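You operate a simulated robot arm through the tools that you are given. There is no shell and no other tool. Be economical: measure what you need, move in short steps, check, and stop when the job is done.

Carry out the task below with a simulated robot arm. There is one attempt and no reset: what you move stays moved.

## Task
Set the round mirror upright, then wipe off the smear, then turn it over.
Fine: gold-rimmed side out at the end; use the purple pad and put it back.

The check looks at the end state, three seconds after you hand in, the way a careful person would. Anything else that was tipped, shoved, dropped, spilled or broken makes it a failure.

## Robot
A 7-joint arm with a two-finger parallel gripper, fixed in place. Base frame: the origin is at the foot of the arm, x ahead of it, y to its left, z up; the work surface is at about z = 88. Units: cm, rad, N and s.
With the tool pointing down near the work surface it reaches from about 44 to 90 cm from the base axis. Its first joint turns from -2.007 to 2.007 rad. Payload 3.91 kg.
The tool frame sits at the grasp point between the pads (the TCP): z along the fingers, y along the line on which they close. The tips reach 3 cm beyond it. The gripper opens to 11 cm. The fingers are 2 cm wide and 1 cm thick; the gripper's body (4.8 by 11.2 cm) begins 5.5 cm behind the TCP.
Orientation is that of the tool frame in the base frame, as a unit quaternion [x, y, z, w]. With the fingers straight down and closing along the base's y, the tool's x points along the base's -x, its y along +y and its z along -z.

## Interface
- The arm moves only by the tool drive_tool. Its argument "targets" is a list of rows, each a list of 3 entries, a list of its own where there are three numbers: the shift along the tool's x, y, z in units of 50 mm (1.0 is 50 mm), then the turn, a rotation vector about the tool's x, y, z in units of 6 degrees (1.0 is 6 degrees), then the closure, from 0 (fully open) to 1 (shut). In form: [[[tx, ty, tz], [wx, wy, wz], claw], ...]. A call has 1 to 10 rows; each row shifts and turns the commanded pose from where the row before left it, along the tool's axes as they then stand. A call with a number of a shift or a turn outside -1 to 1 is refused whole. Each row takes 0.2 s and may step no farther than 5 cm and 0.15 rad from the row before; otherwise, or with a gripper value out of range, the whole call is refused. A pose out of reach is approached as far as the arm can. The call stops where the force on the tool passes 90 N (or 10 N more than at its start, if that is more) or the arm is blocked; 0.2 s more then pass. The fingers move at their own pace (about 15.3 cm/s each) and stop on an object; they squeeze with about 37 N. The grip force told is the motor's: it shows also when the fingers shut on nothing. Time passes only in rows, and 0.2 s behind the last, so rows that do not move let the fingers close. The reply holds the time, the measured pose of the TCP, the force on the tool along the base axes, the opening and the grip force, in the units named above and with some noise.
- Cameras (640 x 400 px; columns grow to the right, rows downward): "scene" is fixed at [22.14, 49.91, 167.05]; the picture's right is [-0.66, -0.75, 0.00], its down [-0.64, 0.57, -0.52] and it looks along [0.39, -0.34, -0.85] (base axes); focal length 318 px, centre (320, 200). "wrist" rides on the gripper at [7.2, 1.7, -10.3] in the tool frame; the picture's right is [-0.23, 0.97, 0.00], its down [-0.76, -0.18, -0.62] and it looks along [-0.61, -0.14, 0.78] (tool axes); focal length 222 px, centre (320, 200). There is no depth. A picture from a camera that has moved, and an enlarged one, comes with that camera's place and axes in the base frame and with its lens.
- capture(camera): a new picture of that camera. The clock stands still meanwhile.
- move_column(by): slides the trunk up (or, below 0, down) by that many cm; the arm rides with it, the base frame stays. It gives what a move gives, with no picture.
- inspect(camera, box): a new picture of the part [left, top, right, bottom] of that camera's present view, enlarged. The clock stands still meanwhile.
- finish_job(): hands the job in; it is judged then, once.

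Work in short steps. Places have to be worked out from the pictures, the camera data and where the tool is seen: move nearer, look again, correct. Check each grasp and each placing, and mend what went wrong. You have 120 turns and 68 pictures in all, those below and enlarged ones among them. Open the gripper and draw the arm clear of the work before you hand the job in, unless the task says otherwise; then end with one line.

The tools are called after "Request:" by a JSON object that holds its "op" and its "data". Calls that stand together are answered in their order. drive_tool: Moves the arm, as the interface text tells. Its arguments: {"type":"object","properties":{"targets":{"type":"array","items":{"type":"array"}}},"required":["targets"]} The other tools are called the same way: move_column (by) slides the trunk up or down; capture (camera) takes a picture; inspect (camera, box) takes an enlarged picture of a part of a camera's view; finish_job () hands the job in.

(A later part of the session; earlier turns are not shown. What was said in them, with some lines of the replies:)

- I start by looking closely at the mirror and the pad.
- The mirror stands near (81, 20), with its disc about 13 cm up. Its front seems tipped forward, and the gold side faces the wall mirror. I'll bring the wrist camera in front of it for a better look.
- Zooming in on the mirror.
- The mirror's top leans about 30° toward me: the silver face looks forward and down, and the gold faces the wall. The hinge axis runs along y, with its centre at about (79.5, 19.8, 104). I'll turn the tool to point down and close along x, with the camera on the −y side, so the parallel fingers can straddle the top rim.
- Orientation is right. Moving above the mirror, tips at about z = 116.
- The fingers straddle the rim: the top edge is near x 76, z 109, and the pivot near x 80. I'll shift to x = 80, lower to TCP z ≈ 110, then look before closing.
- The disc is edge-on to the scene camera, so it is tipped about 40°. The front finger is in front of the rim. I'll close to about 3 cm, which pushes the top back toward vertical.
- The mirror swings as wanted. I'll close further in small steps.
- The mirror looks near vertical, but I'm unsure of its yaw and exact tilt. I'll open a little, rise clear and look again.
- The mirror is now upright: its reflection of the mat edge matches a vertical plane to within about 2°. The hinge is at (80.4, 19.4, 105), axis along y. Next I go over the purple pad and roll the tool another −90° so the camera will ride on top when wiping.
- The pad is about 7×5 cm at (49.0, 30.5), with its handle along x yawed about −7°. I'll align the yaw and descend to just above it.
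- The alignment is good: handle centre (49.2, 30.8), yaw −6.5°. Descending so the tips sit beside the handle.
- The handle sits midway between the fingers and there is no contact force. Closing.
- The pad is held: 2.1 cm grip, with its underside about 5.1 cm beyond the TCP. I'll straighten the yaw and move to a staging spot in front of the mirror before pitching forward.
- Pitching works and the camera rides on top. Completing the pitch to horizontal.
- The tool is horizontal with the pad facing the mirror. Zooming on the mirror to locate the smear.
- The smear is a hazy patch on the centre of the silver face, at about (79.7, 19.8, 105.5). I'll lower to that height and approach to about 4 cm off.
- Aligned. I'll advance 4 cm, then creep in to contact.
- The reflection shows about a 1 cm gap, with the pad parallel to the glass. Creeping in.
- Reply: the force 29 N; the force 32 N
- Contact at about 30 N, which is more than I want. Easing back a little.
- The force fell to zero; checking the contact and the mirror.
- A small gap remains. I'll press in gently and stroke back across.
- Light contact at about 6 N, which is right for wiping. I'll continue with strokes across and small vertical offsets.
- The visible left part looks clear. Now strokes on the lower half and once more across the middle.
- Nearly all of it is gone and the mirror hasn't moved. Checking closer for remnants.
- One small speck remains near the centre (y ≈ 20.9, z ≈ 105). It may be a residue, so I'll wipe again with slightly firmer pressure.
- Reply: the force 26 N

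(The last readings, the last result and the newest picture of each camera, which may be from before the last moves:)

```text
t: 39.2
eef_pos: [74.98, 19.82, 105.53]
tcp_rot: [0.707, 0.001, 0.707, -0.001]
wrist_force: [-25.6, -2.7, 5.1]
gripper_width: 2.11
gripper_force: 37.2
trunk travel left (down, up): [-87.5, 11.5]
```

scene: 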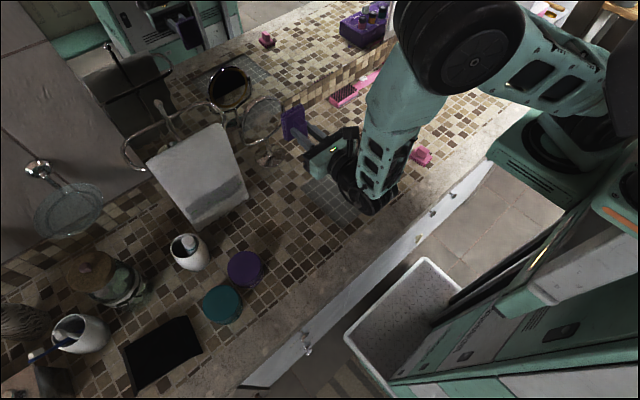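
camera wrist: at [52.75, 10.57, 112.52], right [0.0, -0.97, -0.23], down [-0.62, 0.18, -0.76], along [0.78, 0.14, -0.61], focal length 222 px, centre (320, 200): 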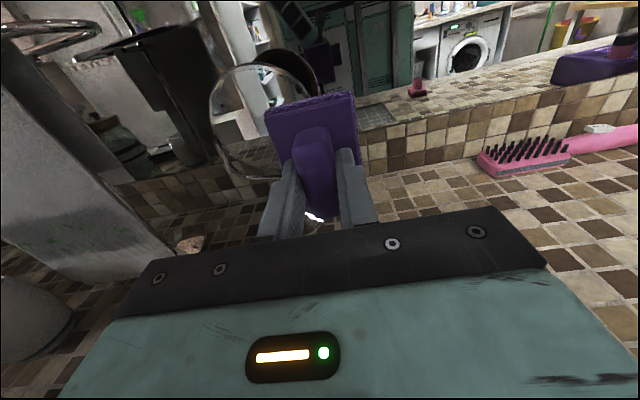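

Request:
{"op": "drive_tool", "data": {"targets": [[[0, 0, -0.02], [0, 0, 0], 1], [[0, -0.15, 0], [0, 0, 0], 1], [[0, -0.15, 0], [0, 0, 0], 1], [[0, -0.1, 0], [0, 0, 0], 1], [[0, 0.15, 0], [0, 0, 0], 1], [[0, 0.15, 0], [0, 0, 0], 1], [[0, 0.15, 0], [0, 0, 0], 1], [[0, 0.15, 0], [0, 0, 0], 1], [[0, 0.1, 0], [0, 0, 0], 1], [[0, -0.15, 0], [0, 0, 0], 1]]}}

Request:
{"op": "drive_tool", "data": {"targets": [[[0, -0.15, 0], [0, 0, 0], 1], [[0.15, 0, 0], [0, 0, 0], 1], [[-0.15, 0, 0], [0, 0, 0], 1], [[-0.15, 0, 0], [0, 0, 0], 1], [[0.15, 0, 0], [0, 0, 0], 1], [[0, 0, -0.4], [0, 0, 0], 1], [[0, 0, -0.8], [0, 0, 0], 1], [[0, 0.5, -0.8], [0, 0, 0], 1], [[0, 0.6, -0.5], [0, 0, 0], 1], [[0, 0.5, 0], [0, 0, 0], 1]]}}

Request:
{"op": "inspect", "data": {"camera": "scene", "box": [245, 98, 285, 138]}}

```text
t: 41.4
eef_pos: [75.0, 18.9, 105.5]
tcp_rot: [0.708, 0.001, 0.707, 0.001]
wrist_force: [-9.0, -2.7, -0.7]
gripper_width: 2.12
gripper_force: 37.2
trunk travel left (down, up): [-87.5, 11.5]
```

```text
t: 43.6
eef_pos: [62.68, 11.85, 105.77]
tcp_rot: [0.707, 0.0, 0.707, 0.0]
wrist_force: [-0.2, -0.5, -0.8]
gripper_width: 2.11
gripper_force: 37.1
trunk travel left (down, up): [-87.5, 11.5]
```

```text
10.00 times, centred on (265, 118) of scene
camera zoom: at [22.14, 49.91, 167.05], right [-0.66, -0.75, 0.0], down [-0.64, 0.57, -0.52], along [0.39, -0.34, -0.85], focal length 3176 px, centre (870, 1020)
```

zoom: 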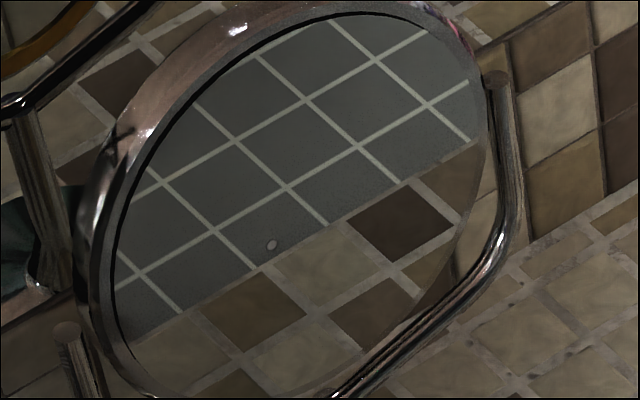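

The speck hasn't changed, so it may be a reflection of something on the mat. I'll move the arm aside to check the mat directly.

Request:
{"op": "drive_tool", "data": {"targets": [[[0.6, 0.6, 0], [0, 0, 0], 1], [[0.7, 0.7, 0], [0, 0, 0], 1], [[0.7, 0.7, 0], [0, 0, 0], 1]]}}

Request:
{"op": "inspect", "data": {"camera": "scene", "box": [290, 130, 370, 210]}}

Request:
{"op": "inspect", "data": {"camera": "scene", "box": [252, 112, 272, 132]}}

```text
t: 44.4
eef_pos: [62.79, 1.67, 115.72]
tcp_rot: [0.707, 0.001, 0.707, -0.001]
wrist_force: [-0.3, -0.7, -1.1]
gripper_width: 2.13
gripper_force: 37.0
trunk travel left (down, up): [-87.5, 11.5]
```

```text
5.00 times, centred on (330, 170) of scene
camera zoom: at [22.14, 49.91, 167.05], right [-0.66, -0.75, 0.0], down [-0.64, 0.57, -0.52], along [0.39, -0.34, -0.85], focal length 1588 px, centre (270, 350)
```

zoom: 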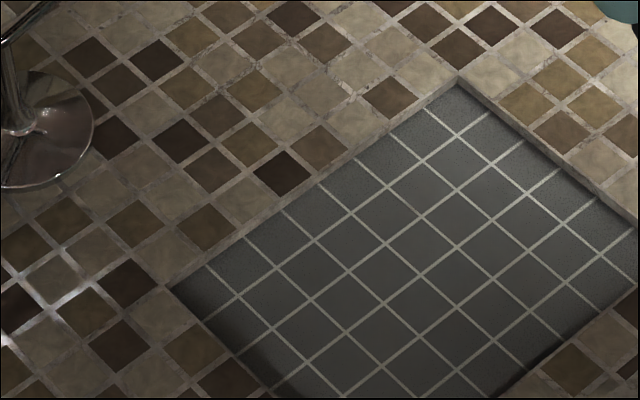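

```text
16.00 times, centred on (262, 122) of scene
camera zoom: at [22.14, 49.91, 167.05], right [-0.66, -0.75, 0.0], down [-0.64, 0.57, -0.52], along [0.39, -0.34, -0.85], focal length 5081 px, centre (1248, 1448)
```

zoom: 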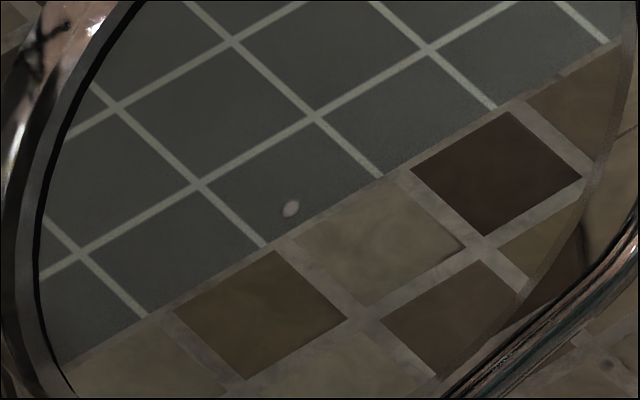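

The mat has no such mark, so the speck is a bit of residue on the glass at y ≈ 20.9, z ≈ 105. I'll go back and scrub that spot.

Request:
{"op": "drive_tool", "data": {"targets": [[[-0.7, -0.7, 0], [0, 0, 0], 1], [[-0.7, -0.7, 0], [0, 0, 0], 1], [[-0.65, -0.6, 0], [0, 0, 0], 1], [[0, -0.6, 0.5], [0, 0, 0], 1], [[0, -0.6, 0.7], [0, 0, 0], 1], [[0, -0.6, 0.7], [0, 0, 0], 1], [[0, 0, 0.5], [0, 0, 0], 1]]}}

Request:
{"op": "drive_tool", "data": {"targets": [[[0, 0, 0.09], [0, 0, 0], 1]]}}

```text
t: 46.0
eef_pos: [74.9, 20.83, 105.22]
tcp_rot: [0.707, 0.001, 0.707, 0.0]
wrist_force: [0.5, -0.2, -0.9]
gripper_width: 2.13
gripper_force: 36.9
trunk travel left (down, up): [-87.5, 11.5]
```

```text
t: 46.4
eef_pos: [75.01, 20.87, 105.12]
tcp_rot: [0.708, 0.0, 0.706, 0.0]
wrist_force: [-19.8, 0.1, 0.0]
gripper_width: 2.11
gripper_force: 37.2
trunk travel left (down, up): [-87.5, 11.5]
```

Request:
{"op": "drive_tool", "data": {"targets": [[[0.15, 0, 0], [0, 0, 0], 1], [[0.1, 0.1, 0], [0, 0, 0], 1], [[-0.15, 0.1, 0], [0, 0, 0], 1], [[-0.2, 0, 0], [0, 0, 0], 1], [[-0.15, -0.1, 0], [0, 0, 0], 1], [[0.1, -0.15, 0], [0, 0, 0], 1], [[0.2, -0.05, 0], [0, 0, 0], 1], [[0.15, 0.1, 0], [0, 0, 0], 1], [[-0.1, 0.1, 0], [0, 0, 0], 1], [[-0.1, 0, 0], [0, 0, 0], 1]]}}

Request:
{"op": "drive_tool", "data": {"targets": [[[0, 0.15, 0], [0, 0, 0], 1], [[0, 0.15, 0], [0, 0, 0], 1], [[0, 0.15, 0], [0, 0, 0], 1], [[0, -0.15, 0], [0, 0, 0], 1], [[0, -0.15, 0], [0, 0, 0], 1], [[0, -0.15, 0], [0, 0, 0], 1], [[0, -0.1, 0], [0, 0, 0], 1]]}}

Request:
{"op": "drive_tool", "data": {"targets": [[[0, 0, -0.4], [0, 0, 0], 1], [[0, 0, -0.8], [0, 0, 0], 1], [[0, 0.5, -0.8], [0, 0, 0], 1], [[0, 0.6, -0.5], [0, 0, 0], 1], [[0, 0.7, 0], [0, 0, 0], 1]]}}

Request:
{"op": "inspect", "data": {"camera": "scene", "box": [245, 98, 285, 138]}}

```text
t: 48.6
eef_pos: [75.03, 20.2, 105.7]
tcp_rot: [0.706, 0.0, 0.709, -0.001]
wrist_force: [-11.5, 1.3, 3.0]
gripper_width: 2.11
gripper_force: 37.0
trunk travel left (down, up): [-87.5, 11.5]
```

```text
t: 50.2
eef_pos: [74.96, 20.72, 105.25]
tcp_rot: [0.707, 0.001, 0.707, -0.001]
wrist_force: [1.7, 0.7, -0.6]
gripper_width: 2.11
gripper_force: 37.0
trunk travel left (down, up): [-87.5, 11.5]
```

```text
t: 51.4
eef_pos: [62.3, 11.57, 105.03]
tcp_rot: [0.707, 0.0, 0.707, 0.0]
wrist_force: [0.3, 0.1, -0.4]
gripper_width: 2.12
gripper_force: 36.7
trunk travel left (down, up): [-87.5, 11.5]
```

```text
10.00 times, centred on (265, 118) of scene
camera zoom: at [22.14, 49.91, 167.05], right [-0.66, -0.75, 0.0], down [-0.64, 0.57, -0.52], along [0.39, -0.34, -0.85], focal length 3176 px, centre (870, 1020)
```

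zoom: 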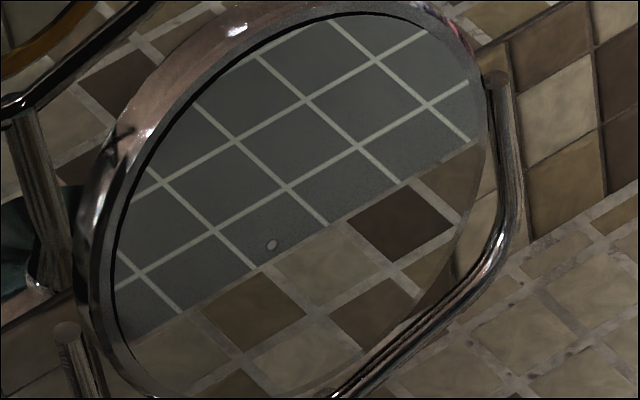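

The speck is unchanged after repeated firm passes, so it may be a highlight and not residue. I'll check from another viewpoint with the wrist camera.

Request:
{"op": "drive_tool", "data": {"targets": [[[0.3, 0.7, 0], [0, 0, 0], 1], [[0.3, 0.7, 0], [0, 0, 0], 1]]}}

Request:
{"op": "inspect", "data": {"camera": "wrist", "box": [130, 20, 290, 180]}}

```text
t: 52.0
eef_pos: [62.25, 4.56, 108.06]
tcp_rot: [0.707, 0.0, 0.707, 0.0]
wrist_force: [0.5, -0.4, -0.1]
gripper_width: 2.13
gripper_force: 37.3
trunk travel left (down, up): [-87.5, 11.5]
```

```text
2.50 times, centred on (210, 100) of wrist
camera zoom: at [51.94, 2.94, 115.4], right [0.0, -0.97, -0.23], down [-0.62, 0.18, -0.76], along [0.78, 0.14, -0.61], focal length 555 px, centre (595, 450)
```

zoom: 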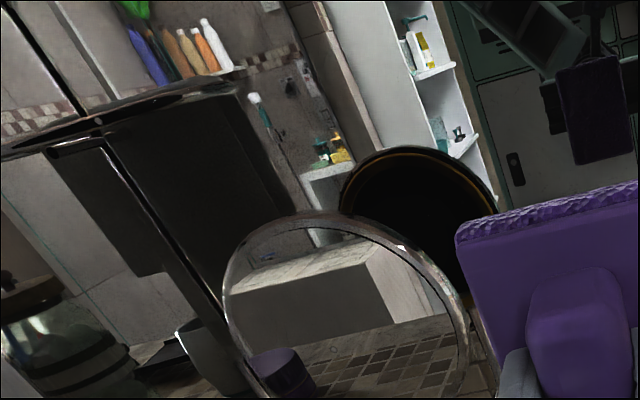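

Request:
{"op": "inspect", "data": {"camera": "wrist", "box": [180, 110, 230, 160]}}

```text
8.00 times, centred on (205, 135) of wrist
camera zoom: at [51.94, 2.94, 115.4], right [0.0, -0.97, -0.23], down [-0.62, 0.18, -0.76], along [0.78, 0.14, -0.61], focal length 1777 px, centre (1240, 720)
```

zoom: 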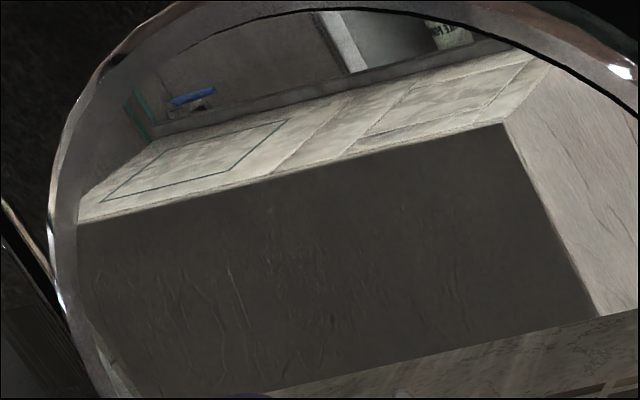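

Request:
{"op": "inspect", "data": {"camera": "wrist", "box": [190, 130, 230, 170]}}

```text
10.00 times, centred on (210, 150) of wrist
camera zoom: at [51.94, 2.94, 115.4], right [0.0, -0.97, -0.23], down [-0.62, 0.18, -0.76], along [0.78, 0.14, -0.61], focal length 2221 px, centre (1420, 700)
```

zoom: 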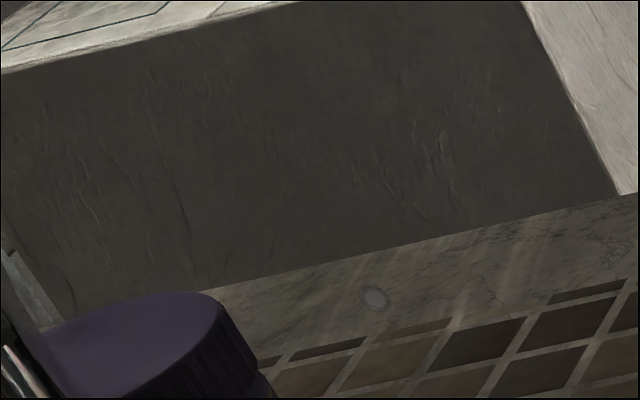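

The mark sits at the same place on the glass from both viewpoints. It is a hard-edged 4 mm dot unaffected by repeated wiping, so I take it as a flaw in the glass; the smear itself is gone. Now I return the pad: rise, pitch down, then go back over its spot.

Request:
{"op": "drive_tool", "data": {"targets": [[[0.7, 0, 0], [0, 0, 0], 1], [[0.7, -0.6, 0], [0, 0, 0], 1], [[0.2, -0.8, -0.3], [0, 0, 0], 1], [[0, 0, 0], [0, -1, 0], 1], [[0, 0, 0], [0, -1, 0], 1], [[0, 0, 0], [0, -1, 0], 1], [[0, 0, 0], [0, -1, 0], 1], [[0, 0, 0], [0, -1, 0], 1], [[0, 0, 0], [0, -1, 0], 1], [[0, 0, 0], [0, -1, 0], 1]]}}

Request:
{"op": "drive_tool", "data": {"targets": [[[0, 0, 0], [0, -1, 0], 1], [[0, 0, 0], [0, -1, 0], 1], [[0, 0, 0], [0, -1, 0], 1], [[0, 0, 0], [0, -1, 0], 1], [[0, 0, 0], [0, -1, 0], 1], [[0, 0, 0], [0, -1, 0], 1], [[0, 0, 0], [0, -1, 0], 1], [[0, 0, 0], [0, -1, 0], 1]]}}

```text
t: 54.2
eef_pos: [60.86, 11.67, 116.17]
tcp_rot: [0.914, 0.001, 0.407, 0.0]
wrist_force: [0.8, -0.6, 0.0]
gripper_width: 2.12
gripper_force: 37.2
trunk travel left (down, up): [-87.5, 11.5]
```

```text
t: 56.0
eef_pos: [61.09, 11.64, 116.1]
tcp_rot: [1.0, 0.0, -0.001, 0.001]
wrist_force: [-0.4, 0.1, -0.2]
gripper_width: 2.14
gripper_force: 36.7
trunk travel left (down, up): [-87.5, 11.5]
```

Request:
{"op": "drive_tool", "data": {"targets": [[[-0.48, -0.758, 0], [0, 0, 0], 1], [[-0.48, -0.758, 0], [0, 0, 0], 1], [[-0.48, -0.758, 0], [0, 0, 0], 1], [[-0.48, -0.758, 0], [0, 0, 0], 1], [[-0.48, -0.758, 0], [0, 0, 0], 1], [[0, 0, 0.6], [0, 0, 0.6], 1], [[0, 0, 0.8], [0, 0, 0.6], 1], [[0, 0, 0.9], [0, 0, 0], 1], [[0, 0, 0.9], [0, 0, 0], 1]]}}

```text
t: 58.0
eef_pos: [48.81, 31.05, 100.18]
tcp_rot: [0.998, -0.063, 0.0, 0.0]
wrist_force: [-0.2, -0.9, -0.4]
gripper_width: 2.1
gripper_force: 37.3
trunk travel left (down, up): [-87.5, 11.5]
```

Request:
{"op": "drive_tool", "data": {"targets": [[[0.07, 0.088, 0.6], [0, 0, 0], 1], [[0, 0, 0.5], [0, 0, 0], 1], [[0, 0, 0.24], [0, 0, 0], 1]]}}

```text
t: 58.8
eef_pos: [49.24, 30.33, 93.71]
tcp_rot: [0.998, -0.062, 0.0, 0.001]
wrist_force: [0.1, -1.5, 0.6]
gripper_width: 2.14
gripper_force: 37.5
trunk travel left (down, up): [-87.5, 11.5]
```

Request:
{"op": "drive_tool", "data": {"targets": [[[0, -0.03, 0.06], [0, 0, 0], 1]]}}

Request:
{"op": "drive_tool", "data": {"targets": [[[0, 0, 0.04], [0, 0, 0], 1]]}}

```text
t: 59.2
eef_pos: [49.18, 30.39, 93.35]
tcp_rot: [0.998, -0.063, 0.0, 0.0]
wrist_force: [-0.7, 0.5, -1.3]
gripper_width: 2.12
gripper_force: 36.8
trunk travel left (down, up): [-87.5, 11.5]
```

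```text
t: 59.6
eef_pos: [49.26, 30.48, 93.08]
tcp_rot: [0.998, -0.063, 0.001, 0.001]
wrist_force: [0.5, -0.4, -1.0]
gripper_width: 2.12
gripper_force: 37.1
trunk travel left (down, up): [-87.5, 11.5]
```

Request:
{"op": "drive_tool", "data": {"targets": [[[0, 0, 0.02], [0, 0, 0], 1]]}}

Request:
{"op": "inspect", "data": {"camera": "scene", "box": [270, 210, 350, 280]}}

```text
t: 60.0
eef_pos: [49.42, 30.39, 92.98]
tcp_rot: [0.998, -0.063, -0.001, 0.0]
wrist_force: [0.7, -0.6, -1.0]
gripper_width: 2.1
gripper_force: 37.7
trunk travel left (down, up): [-87.5, 11.5]
```

```text
5.71 times, centred on (310, 245) of scene
camera zoom: at [22.14, 49.91, 167.05], right [-0.66, -0.75, 0.0], down [-0.64, 0.57, -0.52], along [0.39, -0.34, -0.85], focal length 1815 px, centre (377, -57)
```

zoom: 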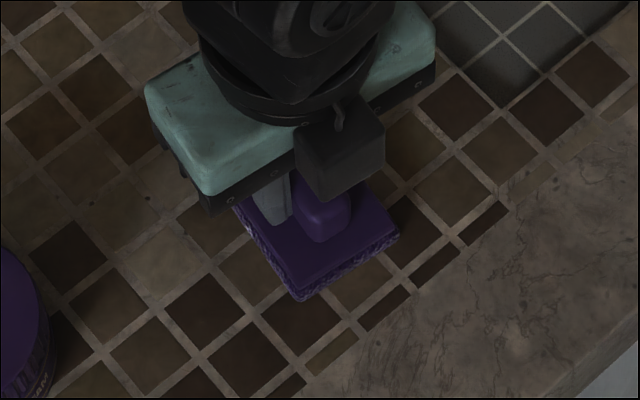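

The pad is within about 3 mm of its old spot, maybe still slightly above the surface. Lowering until touch.

Request:
{"op": "drive_tool", "data": {"targets": [[[-0.03, 0, 0.03], [0, 0, 0], 1], [[0, 0, 0.03], [0, 0, 0], 1]]}}

```text
t: 60.6
eef_pos: [49.28, 30.4, 92.79]
tcp_rot: [0.998, -0.064, 0.002, -0.002]
wrist_force: [4.3, -6.3, 32.1]
gripper_width: 2.16
gripper_force: 36.9
trunk travel left (down, up): [-87.5, 11.5]
```

Touching now. Easing off slightly, then releasing and rising.

Request:
{"op": "drive_tool", "data": {"targets": [[[0, 0, -0.03], [0, 0, 0], 1], [[0, 0, 0], [0, 0, 0], 0.8], [[0, 0, 0], [0, 0, 0], 0.65], [[0, 0, 0], [0, 0, 0], 0.5], [[0, 0, 0], [0, 0, 0], 0.5]]}}

Request:
{"op": "drive_tool", "data": {"targets": [[[0, 0, -0.3], [0, 0, 0], 0.5], [[0, 0, -0.8], [0, 0, 0], 0.5], [[0, 0, -0.9], [0, 0, 0], 0.5], [[0, 0, -0.9], [0, 0, 0], 0.5], [[0, 0, -0.9], [0, 0, 0], 0.5], [[0, 0, -0.9], [0, 0, 0], 0.5], [[0, 0, -0.9], [0, 0, -0.6], 0.5], [[0, 0, 0], [0, 0, -0.6], 0.5]]}}

Request:
{"op": "capture", "data": {"camera": "scene"}}

```text
t: 61.8
eef_pos: [49.06, 30.29, 92.89]
tcp_rot: [0.998, -0.063, -0.001, 0.0]
wrist_force: [-3.1, 3.9, 11.1]
gripper_width: 5.33
gripper_force: 0.1
trunk travel left (down, up): [-87.5, 11.5]
```

```text
t: 63.6
eef_pos: [49.12, 30.6, 120.94]
tcp_rot: [1.0, 0.0, 0.0, 0.0]
wrist_force: [-0.2, -0.4, 1.1]
gripper_width: 5.52
gripper_force: 0.0
trunk travel left (down, up): [-87.5, 11.5]
```

```text
20 pictures are left
```

scene: 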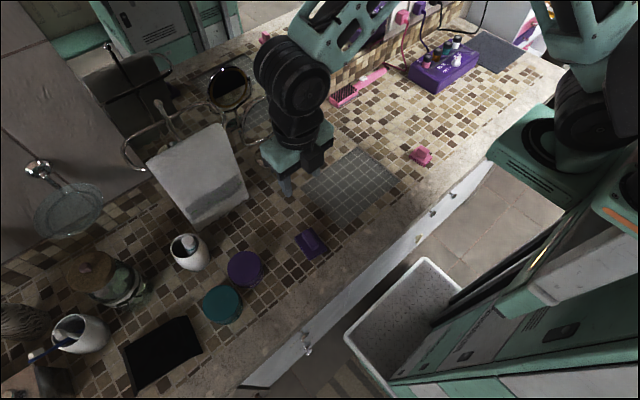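

The pad is back in its place, flat and aligned. Now the flip: I turn the tool to close along x again and go above the mirror's top rim.

Request:
{"op": "drive_tool", "data": {"targets": [[[0, 0.3, 0], [0, 0, 1], 0.5], [[0, 0.3, 0], [0, 0, 1], 0.5], [[0, 0.3, 0], [0, 0, 1], 0.5], [[0, 0.3, 0], [0, 0, 1], 0.5], [[0, 0, 0], [0, 0, 1], 0.5], [[0, 0, 0], [0, 0, 1], 0.5], [[0, 0, 0], [0, 0, 1], 0.5], [[0, 0, 0], [0, 0, 1], 0.5], [[0, 0, 0], [0, 0, 1], 0.5], [[0, 0, 0], [0, 0, 1], 0.5]]}}

Request:
{"op": "drive_tool", "data": {"targets": [[[0, 0, 0], [0, 0, 1], 0.5], [[0, 0, 0], [0, 0, 1], 0.5], [[0, 0, 0], [0, 0, 1], 0.5], [[0, 0, 0], [0, 0, 1], 0.5], [[0, 0, 0], [0, 0, 1], 0.5]]}}

```text
t: 65.8
eef_pos: [48.32, 24.58, 120.8]
tcp_rot: [0.865, -0.501, 0.0, 0.0]
wrist_force: [-0.4, -0.2, 0.2]
gripper_width: 5.53
gripper_force: 0.1
trunk travel left (down, up): [-87.5, 11.5]
```

```text
t: 67.0
eef_pos: [48.14, 24.49, 120.78]
tcp_rot: [-0.706, 0.708, -0.001, -0.001]
wrist_force: [-0.8, 0.2, -0.2]
gripper_width: 5.5
gripper_force: 0.2
trunk travel left (down, up): [-87.5, 11.5]
```

Request:
{"op": "drive_tool", "data": {"targets": [[[0.146, -0.922, 0], [0, 0, 0], 0.5], [[0.146, -0.922, 0], [0, 0, 0], 0.5], [[0.146, -0.922, 0], [0, 0, 0], 0.5], [[0.146, -0.922, 0], [0, 0, 0], 0.5], [[0.146, -0.922, 0], [0, 0, 0], 0.5], [[0.146, -0.922, 0], [0, 0, 0], 0.5], [[0.146, -0.922, 0], [0, 0, 0], 0.5]]}}

Request:
{"op": "inspect", "data": {"camera": "wrist", "box": [240, 0, 400, 240]}}

```text
t: 68.6
eef_pos: [80.24, 19.44, 120.91]
tcp_rot: [0.707, -0.707, 0.0, 0.0]
wrist_force: [0.3, 0.0, -0.1]
gripper_width: 5.5
gripper_force: 0.0
trunk travel left (down, up): [-87.5, 11.5]
```

```text
1.67 times, centred on (320, 120) of wrist
camera zoom: at [78.44, 12.17, 131.16], right [-0.97, 0.23, 0.0], down [0.18, 0.76, 0.62], along [0.14, 0.61, -0.78], focal length 370 px, centre (320, 333)
```

zoom: 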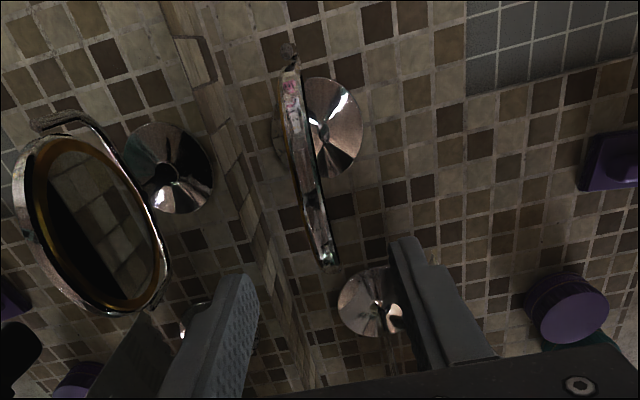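

The rim is centred between the fingers at x ≈ 80.3. Descending to straddle it, then narrowing to a loose cage.

Request:
{"op": "drive_tool", "data": {"targets": [[[0, 0, 0.6], [0, 0, 0], 0.5], [[0, 0, 0.6], [0, 0, 0], 0.5], [[0, 0, 0.6], [0, 0, 0], 0.5], [[0, 0, 0.1], [0, 0, 0], 0.65], [[0, 0, 0], [0, 0, 0], 0.75], [[0, 0, 0], [0, 0, 0], 0.82], [[0, 0, 0], [0, 0, 0], 0.82]]}}

Request:
{"op": "inspect", "data": {"camera": "wrist", "box": [240, 0, 400, 240]}}

```text
t: 70.2
eef_pos: [80.4, 19.52, 111.26]
tcp_rot: [-0.707, 0.707, 0.0, 0.0]
wrist_force: [-0.8, -0.6, 0.2]
gripper_width: 2.0
gripper_force: 0.0
trunk travel left (down, up): [-87.5, 11.5]
```

```text
1.67 times, centred on (320, 120) of wrist
camera zoom: at [78.68, 12.27, 121.63], right [-0.97, 0.23, 0.0], down [0.18, 0.76, 0.62], along [0.14, 0.61, -0.78], focal length 370 px, centre (320, 333)
```

zoom: 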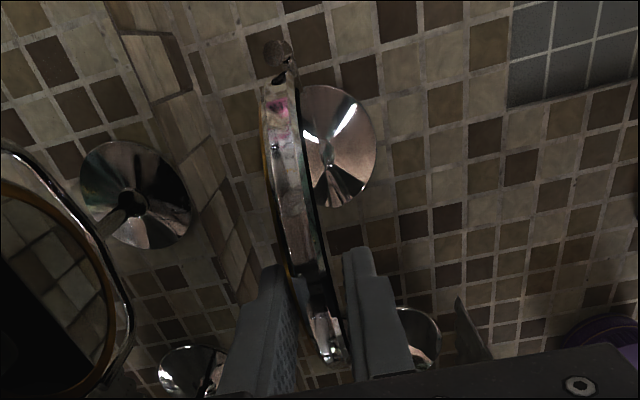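

The rim is caged cleanly. I'll swing it along the hinge arc toward me: 36° first, then check.

Request:
{"op": "drive_tool", "data": {"targets": [[[0, 0.132, 0.007], [1, 0, 0], 0.82], [[0, 0.132, 0.007], [1, 0, 0], 0.82], [[0, 0.132, 0.007], [1, 0, 0], 0.82], [[0, 0.132, 0.007], [1, 0, 0], 0.82], [[0, 0.132, 0.007], [1, 0, 0], 0.82], [[0, 0.132, 0.007], [1, 0, 0], 0.82]]}}

Request:
{"op": "inspect", "data": {"camera": "scene", "box": [215, 70, 315, 170]}}

```text
t: 71.6
eef_pos: [76.78, 19.34, 110.26]
tcp_rot: [-0.671, 0.673, -0.219, 0.22]
wrist_force: [0.1, -0.6, 1.1]
gripper_width: 2.0
gripper_force: 0.0
trunk travel left (down, up): [-87.5, 11.5]
```

```text
4.00 times, centred on (265, 120) of scene
camera zoom: at [22.14, 49.91, 167.05], right [-0.66, -0.75, 0.0], down [-0.64, 0.57, -0.52], along [0.39, -0.34, -0.85], focal length 1270 px, centre (540, 520)
```

zoom: 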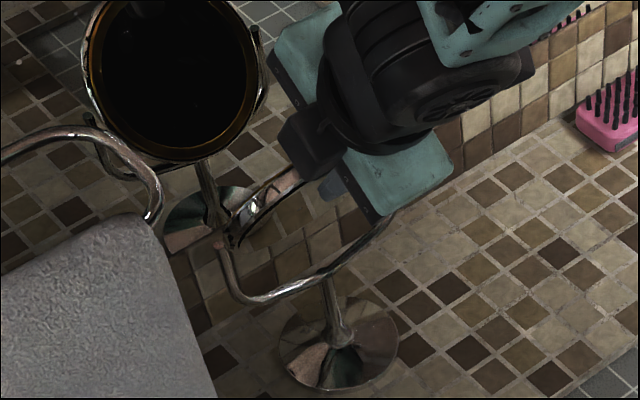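

The mirror follows with no force on the stand. Continuing to about 96°.

Request:
{"op": "drive_tool", "data": {"targets": [[[0, 0.132, 0.007], [1, 0, 0], 0.82], [[0, 0.132, 0.007], [1, 0, 0], 0.82], [[0, 0.132, 0.007], [1, 0, 0], 0.82], [[0, 0.132, 0.007], [1, 0, 0], 0.82], [[0, 0.132, 0.007], [1, 0, 0], 0.82], [[0, 0.132, 0.007], [1, 0, 0], 0.82], [[0, 0.132, 0.007], [1, 0, 0], 0.82], [[0, 0.132, 0.007], [1, 0, 0], 0.82], [[0, 0.132, 0.007], [1, 0, 0], 0.82], [[0, 0.132, 0.007], [1, 0, 0], 0.82]]}}

Request:
{"op": "inspect", "data": {"camera": "scene", "box": [215, 70, 315, 170]}}

```text
t: 73.8
eef_pos: [72.87, 24.72, 109.46]
tcp_rot: [-0.427, 0.567, -0.436, 0.553]
wrist_force: [-0.1, -0.7, 1.2]
gripper_width: 1.96
gripper_force: 0.1
trunk travel left (down, up): [-87.5, 11.5]
stopped in row 10: the arm was blocked; the commanded pose is now the measured one
```

```text
4.00 times, centred on (265, 120) of scene
camera zoom: at [22.14, 49.91, 167.05], right [-0.66, -0.75, 0.0], down [-0.64, 0.57, -0.52], along [0.39, -0.34, -0.85], focal length 1270 px, centre (540, 520)
```

zoom: 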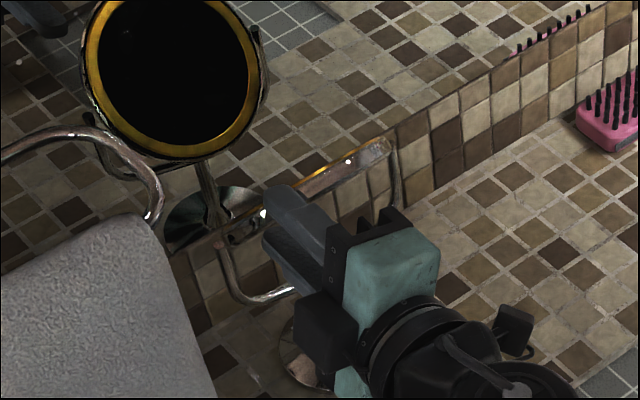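

The arm hit a joint limit: the tool ended up horizontal but shifted to y = 24.7. The mirror is tilted about 50° with the gold facing up, and the stand looks unmoved. I'll open the fingers and back straight out.

Request:
{"op": "drive_tool", "data": {"targets": [[[0, 0, 0], [0, 0, 0], 0.7], [[0, 0, -0.3], [0, 0, 0], 0.6], [[0, 0, -0.7], [0, 0, 0], 0.6], [[0, 0, -0.7], [0, 0, 0], 0.6]]}}

Request:
{"op": "capture", "data": {"camera": "scene"}}

```text
t: 74.7
eef_pos: [72.45, 17.15, 108.75]
tcp_rot: [-0.39, 0.594, -0.482, 0.513]
wrist_force: [-0.8, 0.5, -0.1]
gripper_width: 4.4
gripper_force: 0.1
out of reach, approached as far as the arm can: row 4
trunk travel left (down, up): [-87.5, 11.5]
stopped in row 4: the arm was blocked; the commanded pose is now the measured one
```

```text
15 pictures are left
```

scene: 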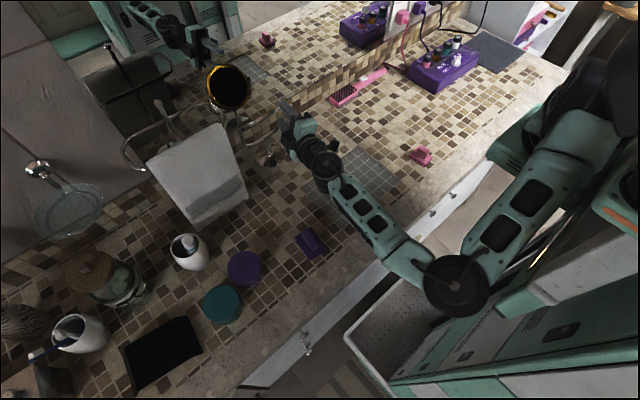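

Request:
{"op": "inspect", "data": {"camera": "scene", "box": [225, 75, 325, 175]}}

```text
4.00 times, centred on (275, 125) of scene
camera zoom: at [22.14, 49.91, 167.05], right [-0.66, -0.75, 0.0], down [-0.64, 0.57, -0.52], along [0.39, -0.34, -0.85], focal length 1270 px, centre (500, 500)
```

zoom: 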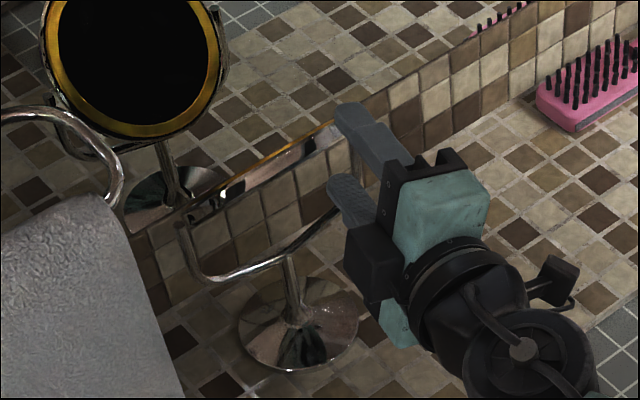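

The fingers still straddle the disc near its −y end, and the stand hasn't shifted. Retreating in −x is out of reach in this posture, so I'll slide out sideways along −y, then lift.

Request:
{"op": "drive_tool", "data": {"targets": [[[0.5, -0.12, 0.09], [0, 0, 0], 0.6], [[0.5, -0.12, 0.09], [0, 0, 0], 0.6], [[0.5, -0.12, 0.09], [0, 0, 0], 0.6], [[0.5, -0.12, 0.09], [0, 0, 0], 0.6]]}}

```text
t: 75.7
eef_pos: [72.14, 7.27, 109.06]
tcp_rot: [-0.387, 0.599, -0.474, 0.516]
wrist_force: [0.4, 0.1, -0.8]
gripper_width: 4.44
gripper_force: 0.0
trunk travel left (down, up): [-87.5, 11.5]
```

Slid clear. Now rising while pitching the tool back down.

Request:
{"op": "drive_tool", "data": {"targets": [[[0, -0.6, 0], [0, 0, 0], 0.6], [[0, -0.6, 0], [-0.5, 0, 0], 0.6], [[0, -0.6, 0], [-1, 0, 0], 0.6], [[0, -0.3, 0], [-1, 0, 0], 0.6]]}}

Request:
{"op": "drive_tool", "data": {"targets": [[[0, 0, 0], [-1, 0, 0], 0.6], [[0, 0, 0], [-1, 0, 0], 0.6], [[0, 0, 0], [-1, 0, 0], 0.6], [[0, 0, 0], [-1, 0, 0], 0.6], [[0, 0, 0], [-1, 0, 0], 0.6], [[0, 0, 0], [-1, 0, 0], 0.6]]}}

Request:
{"op": "capture", "data": {"camera": "scene"}}

```text
t: 76.7
eef_pos: [72.47, 4.43, 119.15]
tcp_rot: [-0.455, 0.65, -0.401, 0.457]
wrist_force: [0.7, 0.4, -0.7]
gripper_width: 4.4
gripper_force: 0.1
trunk travel left (down, up): [-87.5, 11.5]
```

```text
t: 78.1
eef_pos: [72.52, 4.34, 119.24]
tcp_rot: [-0.574, 0.742, -0.18, 0.295]
wrist_force: [0.1, 0.7, -0.1]
gripper_width: 4.4
gripper_force: 0.0
trunk travel left (down, up): [-87.5, 11.5]
```

```text
13 pictures are left
```

scene: 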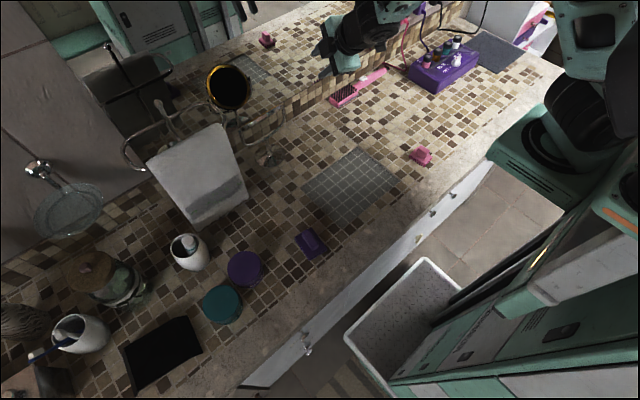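

Back to a normal posture; the mirror waits with the gold side up. Straightening the tool fully.

Request:
{"op": "drive_tool", "data": {"targets": [[[0, 0, 0], [-0.82, 0.2, -0.29], 0.8], [[0, 0, 0], [-0.82, 0.2, -0.29], 0.9], [[0, 0, 0], [-0.82, 0.2, -0.29], 1], [[0, 0, 0], [-0.82, 0.2, -0.29], 1], [[0, 0, 0], [-0.82, 0.2, -0.29], 1], [[0, 0, 0], [-0.82, 0.2, -0.29], 1], [[0, 0, 0], [-0.82, 0.2, -0.29], 1], [[0, 0, 0], [-0.82, 0.2, -0.29], 1]]}}

```text
t: 79.9
eef_pos: [72.45, 4.22, 119.01]
tcp_rot: [0.707, -0.707, -0.001, -0.001]
wrist_force: [0.2, 0.9, -0.3]
gripper_width: 0.01
gripper_force: 37.8
trunk travel left (down, up): [-87.5, 11.5]
```

The tool is vertical and the fingers are closed. I'll move above the mirror's raised front edge (x ≈ 76, y ≈ 19.4).

Request:
{"op": "drive_tool", "data": {"targets": [[[-0.76, -0.18, 0], [0, 0, 0], 1], [[-0.76, -0.18, 0], [0, 0, 0], 1], [[-0.76, -0.18, 0], [0, 0, 0], 1], [[-0.76, -0.18, 0], [0, 0, 0], 1]]}}

Request:
{"op": "inspect", "data": {"camera": "wrist", "box": [220, 0, 420, 240]}}

```text
t: 80.9
eef_pos: [75.84, 19.23, 118.83]
tcp_rot: [-0.706, 0.708, 0.0, 0.0]
wrist_force: [-0.7, -0.9, 0.4]
gripper_width: 0.01
gripper_force: 37.0
trunk travel left (down, up): [-87.5, 11.5]
```

```text
1.67 times, centred on (320, 120) of wrist
camera zoom: at [74.12, 12.05, 129.14], right [-0.97, 0.23, 0.0], down [0.18, 0.76, 0.62], along [0.14, 0.61, -0.78], focal length 370 px, centre (320, 333)
```

zoom: 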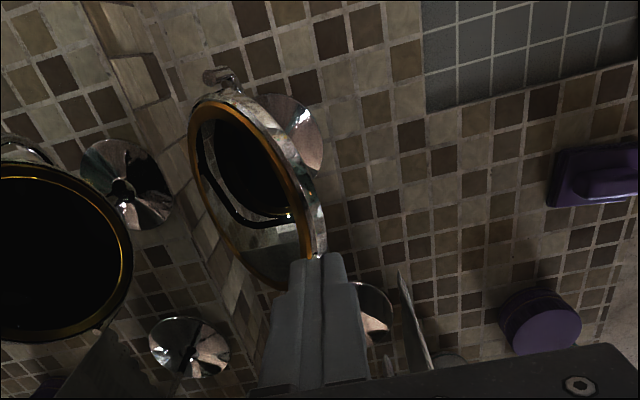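

The front rim is under the fingertips (x ≈ 75.6, tilt about 45°). Shifting 0.4 cm back and pressing down in steps.

Request:
{"op": "drive_tool", "data": {"targets": [[[0, -0.08, 0.6], [0, 0, 0], 1], [[0, 0, 0.5], [0, 0, 0], 1], [[0, 0, 0.3], [0, 0, 0], 1], [[0, 0, 0.3], [0, 0, 0], 1]]}}

Request:
{"op": "drive_tool", "data": {"targets": [[[0, 0.05, 0.15], [0, 0, 0], 1], [[0, 0.05, 0.15], [0, 0, 0], 1]]}}

Request:
{"op": "inspect", "data": {"camera": "scene", "box": [215, 70, 315, 170]}}

```text
t: 81.9
eef_pos: [76.4, 19.37, 110.29]
tcp_rot: [-0.707, 0.707, -0.001, 0.0]
wrist_force: [0.6, 0.3, 0.2]
gripper_width: 0.01
gripper_force: 37.1
trunk travel left (down, up): [-87.5, 11.5]
```

```text
t: 82.5
eef_pos: [75.96, 19.36, 109.06]
tcp_rot: [-0.707, 0.707, -0.001, 0.0]
wrist_force: [0.5, -0.3, 0.4]
gripper_width: 0.0
gripper_force: 37.2
trunk travel left (down, up): [-87.5, 11.5]
```

```text
4.00 times, centred on (265, 120) of scene
camera zoom: at [22.14, 49.91, 167.05], right [-0.66, -0.75, 0.0], down [-0.64, 0.57, -0.52], along [0.39, -0.34, -0.85], focal length 1270 px, centre (540, 520)
```

zoom: 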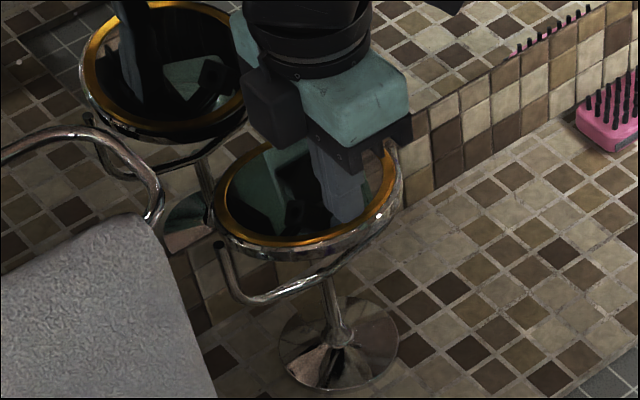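

It is nearly horizontal with the gold up. Continuing the push along the arc to about 55° below horizontal.

Request:
{"op": "drive_tool", "data": {"targets": [[[0, 0.16, 0.28], [0, 0, 0], 1], [[0, 0, 0.26], [0, 0, 0], 1], [[0, -0.11, 0.17], [0, 0, 0], 1], [[0, -0.11, 0.16], [0, 0, 0], 1]]}}

Request:
{"op": "inspect", "data": {"camera": "scene", "box": [215, 70, 315, 170]}}

```text
t: 83.5
eef_pos: [76.34, 19.44, 104.62]
tcp_rot: [-0.707, 0.707, -0.002, 0.002]
wrist_force: [-0.5, -1.1, 0.5]
gripper_width: 0.01
gripper_force: 36.6
trunk travel left (down, up): [-87.5, 11.5]
```

```text
4.00 times, centred on (265, 120) of scene
camera zoom: at [22.14, 49.91, 167.05], right [-0.66, -0.75, 0.0], down [-0.64, 0.57, -0.52], along [0.39, -0.34, -0.85], focal length 1270 px, centre (540, 520)
```

zoom: 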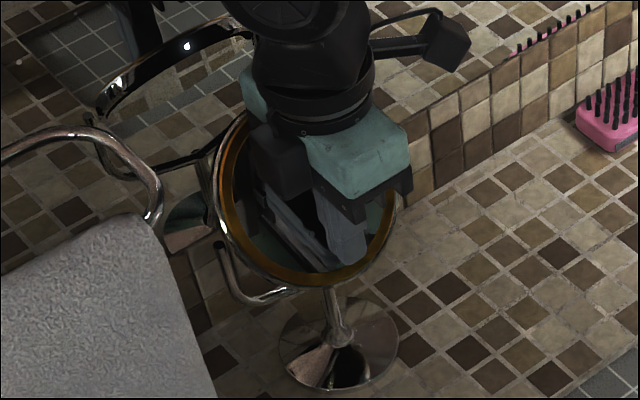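

Gold now faces out and up. I'll back off, rise, open and straddle the new top edge to bring it upright.

Request:
{"op": "drive_tool", "data": {"targets": [[[0, 0.4, -0.2], [0, 0, 0], 1], [[0, 0.2, -0.8], [0, 0, 0], 1], [[0, 0, -0.9], [0, 0, 0], 0.8], [[0, 0, -0.9], [0, 0, 0], 0.5], [[0, 0, -0.9], [0, 0, 0], 0.2], [[0, -0.7, 0], [0, 0, 0], 0], [[0, -0.72, 0], [0, 0, 0], 0]]}}

Request:
{"op": "capture", "data": {"camera": "wrist"}}

```text
t: 85.1
eef_pos: [80.15, 19.55, 123.22]
tcp_rot: [-0.707, 0.708, 0.0, -0.001]
wrist_force: [0.9, -0.4, 0.0]
gripper_width: 11.03
gripper_force: 0.0
trunk travel left (down, up): [-87.5, 11.5]
```

```text
9 pictures are left
camera wrist: at [78.43, 12.38, 133.55], right [-0.97, 0.23, 0.0], down [0.18, 0.76, 0.62], along [0.14, 0.61, -0.78], focal length 222 px, centre (320, 200)
```

wrist: 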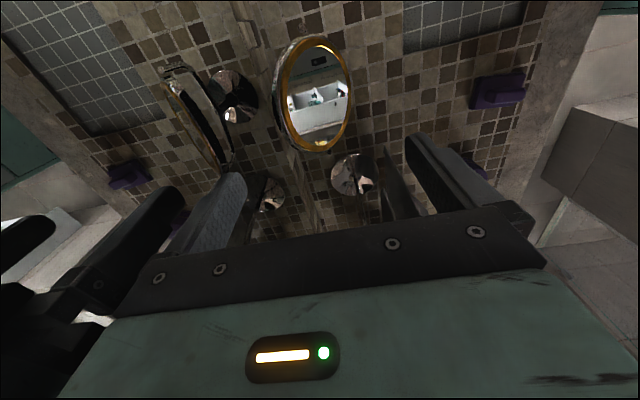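

The top edge leans back to x ≈ 83.7, inside the open back finger at about 85.8. Descending and closing slowly.

Request:
{"op": "drive_tool", "data": {"targets": [[[0, -0.05, 0.8], [0, 0, 0], 0], [[0, 0, 0.8], [0, 0, 0], 0], [[0, 0, 0.6], [0, 0, 0], 0], [[0, 0, 0.2], [0, 0, 0], 0], [[0, 0, 0], [0, 0, 0], 0.2], [[0, 0, 0], [0, 0, 0], 0.4], [[0, 0, 0], [0, 0, 0], 0.55], [[0, 0, 0], [0, 0, 0], 0.7], [[0, 0, 0], [0, 0, 0], 0.78], [[0, 0, 0], [0, 0, 0], 0.82]]}}

Request:
{"op": "inspect", "data": {"camera": "wrist", "box": [240, 0, 400, 240]}}

```text
t: 87.3
eef_pos: [80.46, 19.38, 111.16]
tcp_rot: [-0.707, 0.708, 0.001, 0.0]
wrist_force: [0.1, 0.1, 0.7]
gripper_width: 2.02
gripper_force: 0.0
trunk travel left (down, up): [-87.5, 11.5]
```

```text
1.67 times, centred on (320, 120) of wrist
camera zoom: at [78.71, 12.22, 121.46], right [-0.97, 0.23, 0.0], down [0.18, 0.76, 0.62], along [0.14, 0.61, -0.78], focal length 370 px, centre (320, 333)
```

zoom: 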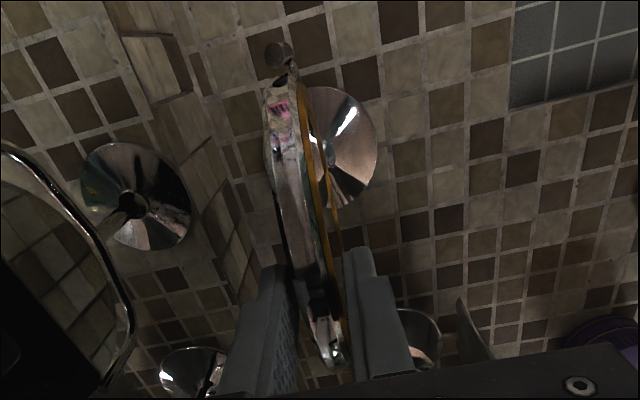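

Gold is out and nearly vertical, still leaning back a touch. Closing a little further.

Request:
{"op": "drive_tool", "data": {"targets": [[[0, 0, 0], [0, 0, 0], 0.85], [[0, 0, 0], [0, 0, 0], 0.87], [[0, 0, 0], [0, 0, 0], 0.88]]}}

Request:
{"op": "inspect", "data": {"camera": "wrist", "box": [240, 0, 400, 240]}}

```text
t: 88.1
eef_pos: [80.53, 19.39, 111.09]
tcp_rot: [-0.707, 0.707, -0.001, 0.0]
wrist_force: [0.7, -0.5, 0.0]
gripper_width: 1.31
gripper_force: 0.2
trunk travel left (down, up): [-87.5, 11.5]
```

```text
1.67 times, centred on (320, 120) of wrist
camera zoom: at [78.71, 12.22, 121.47], right [-0.97, 0.23, 0.0], down [0.18, 0.76, 0.62], along [0.14, 0.61, -0.78], focal length 370 px, centre (320, 333)
```

zoom: 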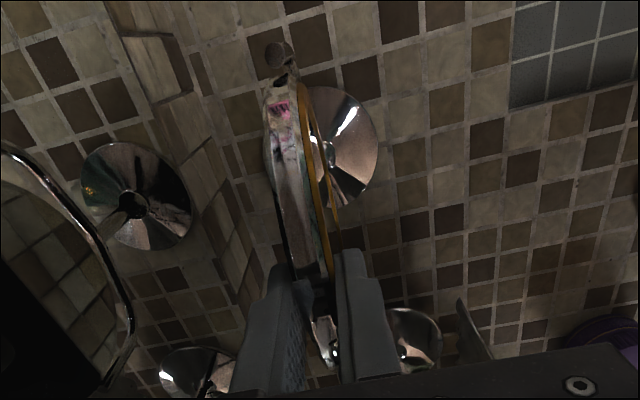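

Very close. I'll nudge 0.2 cm toward me, then open and rise clear.

Request:
{"op": "drive_tool", "data": {"targets": [[[0, 0.04, 0], [0, 0, 0], 0.88], [[0, 0, 0], [0, 0, 0], 0.75], [[0, 0, 0], [0, 0, 0], 0.6], [[0, 0, -0.8], [0, 0, 0], 0.6], [[0, 0, -0.8], [0, 0, 0], 0.6], [[0.2, 0, -0.8], [0, 0, 0], 0.6], [[0.9, 0, 0], [0, 0, 0], 0.5], [[0.9, 0.3, 0], [0, 0, 0], 0.5], [[0.9, 0.3, 0], [0, 0, 0], 0.5]]}}

Request:
{"op": "inspect", "data": {"camera": "scene", "box": [225, 80, 305, 160]}}

```text
t: 90.1
eef_pos: [77.28, 5.11, 123.33]
tcp_rot: [0.707, -0.707, 0.0, 0.0]
wrist_force: [0.0, 0.2, 0.3]
gripper_width: 5.51
gripper_force: 0.2
trunk travel left (down, up): [-87.5, 11.5]
```

```text
5.00 times, centred on (265, 120) of scene
camera zoom: at [22.14, 49.91, 167.05], right [-0.66, -0.75, 0.0], down [-0.64, 0.57, -0.52], along [0.39, -0.34, -0.85], focal length 1588 px, centre (595, 600)
```

zoom: 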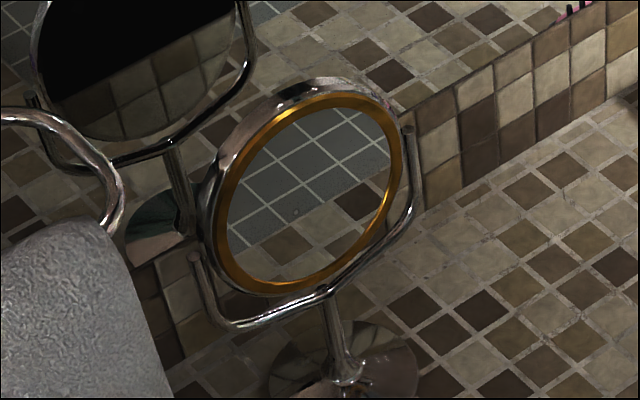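

The gold side is out and upright, with the same reflection as the earlier upright state. The same speck shows on this face too, so it was never the smear. Now I draw the arm back with the gripper open.

Request:
{"op": "drive_tool", "data": {"targets": [[[0, 0.9, 0], [0, 0, 0], 0.2], [[0, 0.9, 0], [0, 0, 0], 0], [[0, 0.9, 0], [0, 0, 0], 0], [[0, 0.9, -0.2], [0, 0, 0], 0], [[0, 0.9, -0.2], [0, 0, 0], 0]]}}

Request:
{"op": "capture", "data": {"camera": "scene"}}

```text
t: 91.3
eef_pos: [55.13, 5.07, 125.61]
tcp_rot: [-0.707, 0.708, 0.0, 0.0]
wrist_force: [0.8, -0.4, 0.1]
gripper_width: 11.0
gripper_force: 0.0
trunk travel left (down, up): [-87.5, 11.5]
```

```text
5 pictures are left
```

scene: 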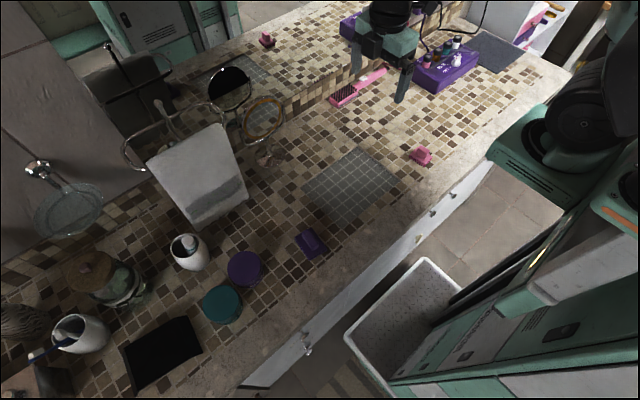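

Everything is in place: the mirror is upright with the gold side out, the pad is back, nothing else moved, and the arm is clear. Handing in.

Request:
{"op": "finish_job", "data": {}}

```text
The job is handed in.
```

The round mirror is upright with its gold-rimmed side out and the smear wiped off, and the purple pad is back within a few millimetres of its original spot.
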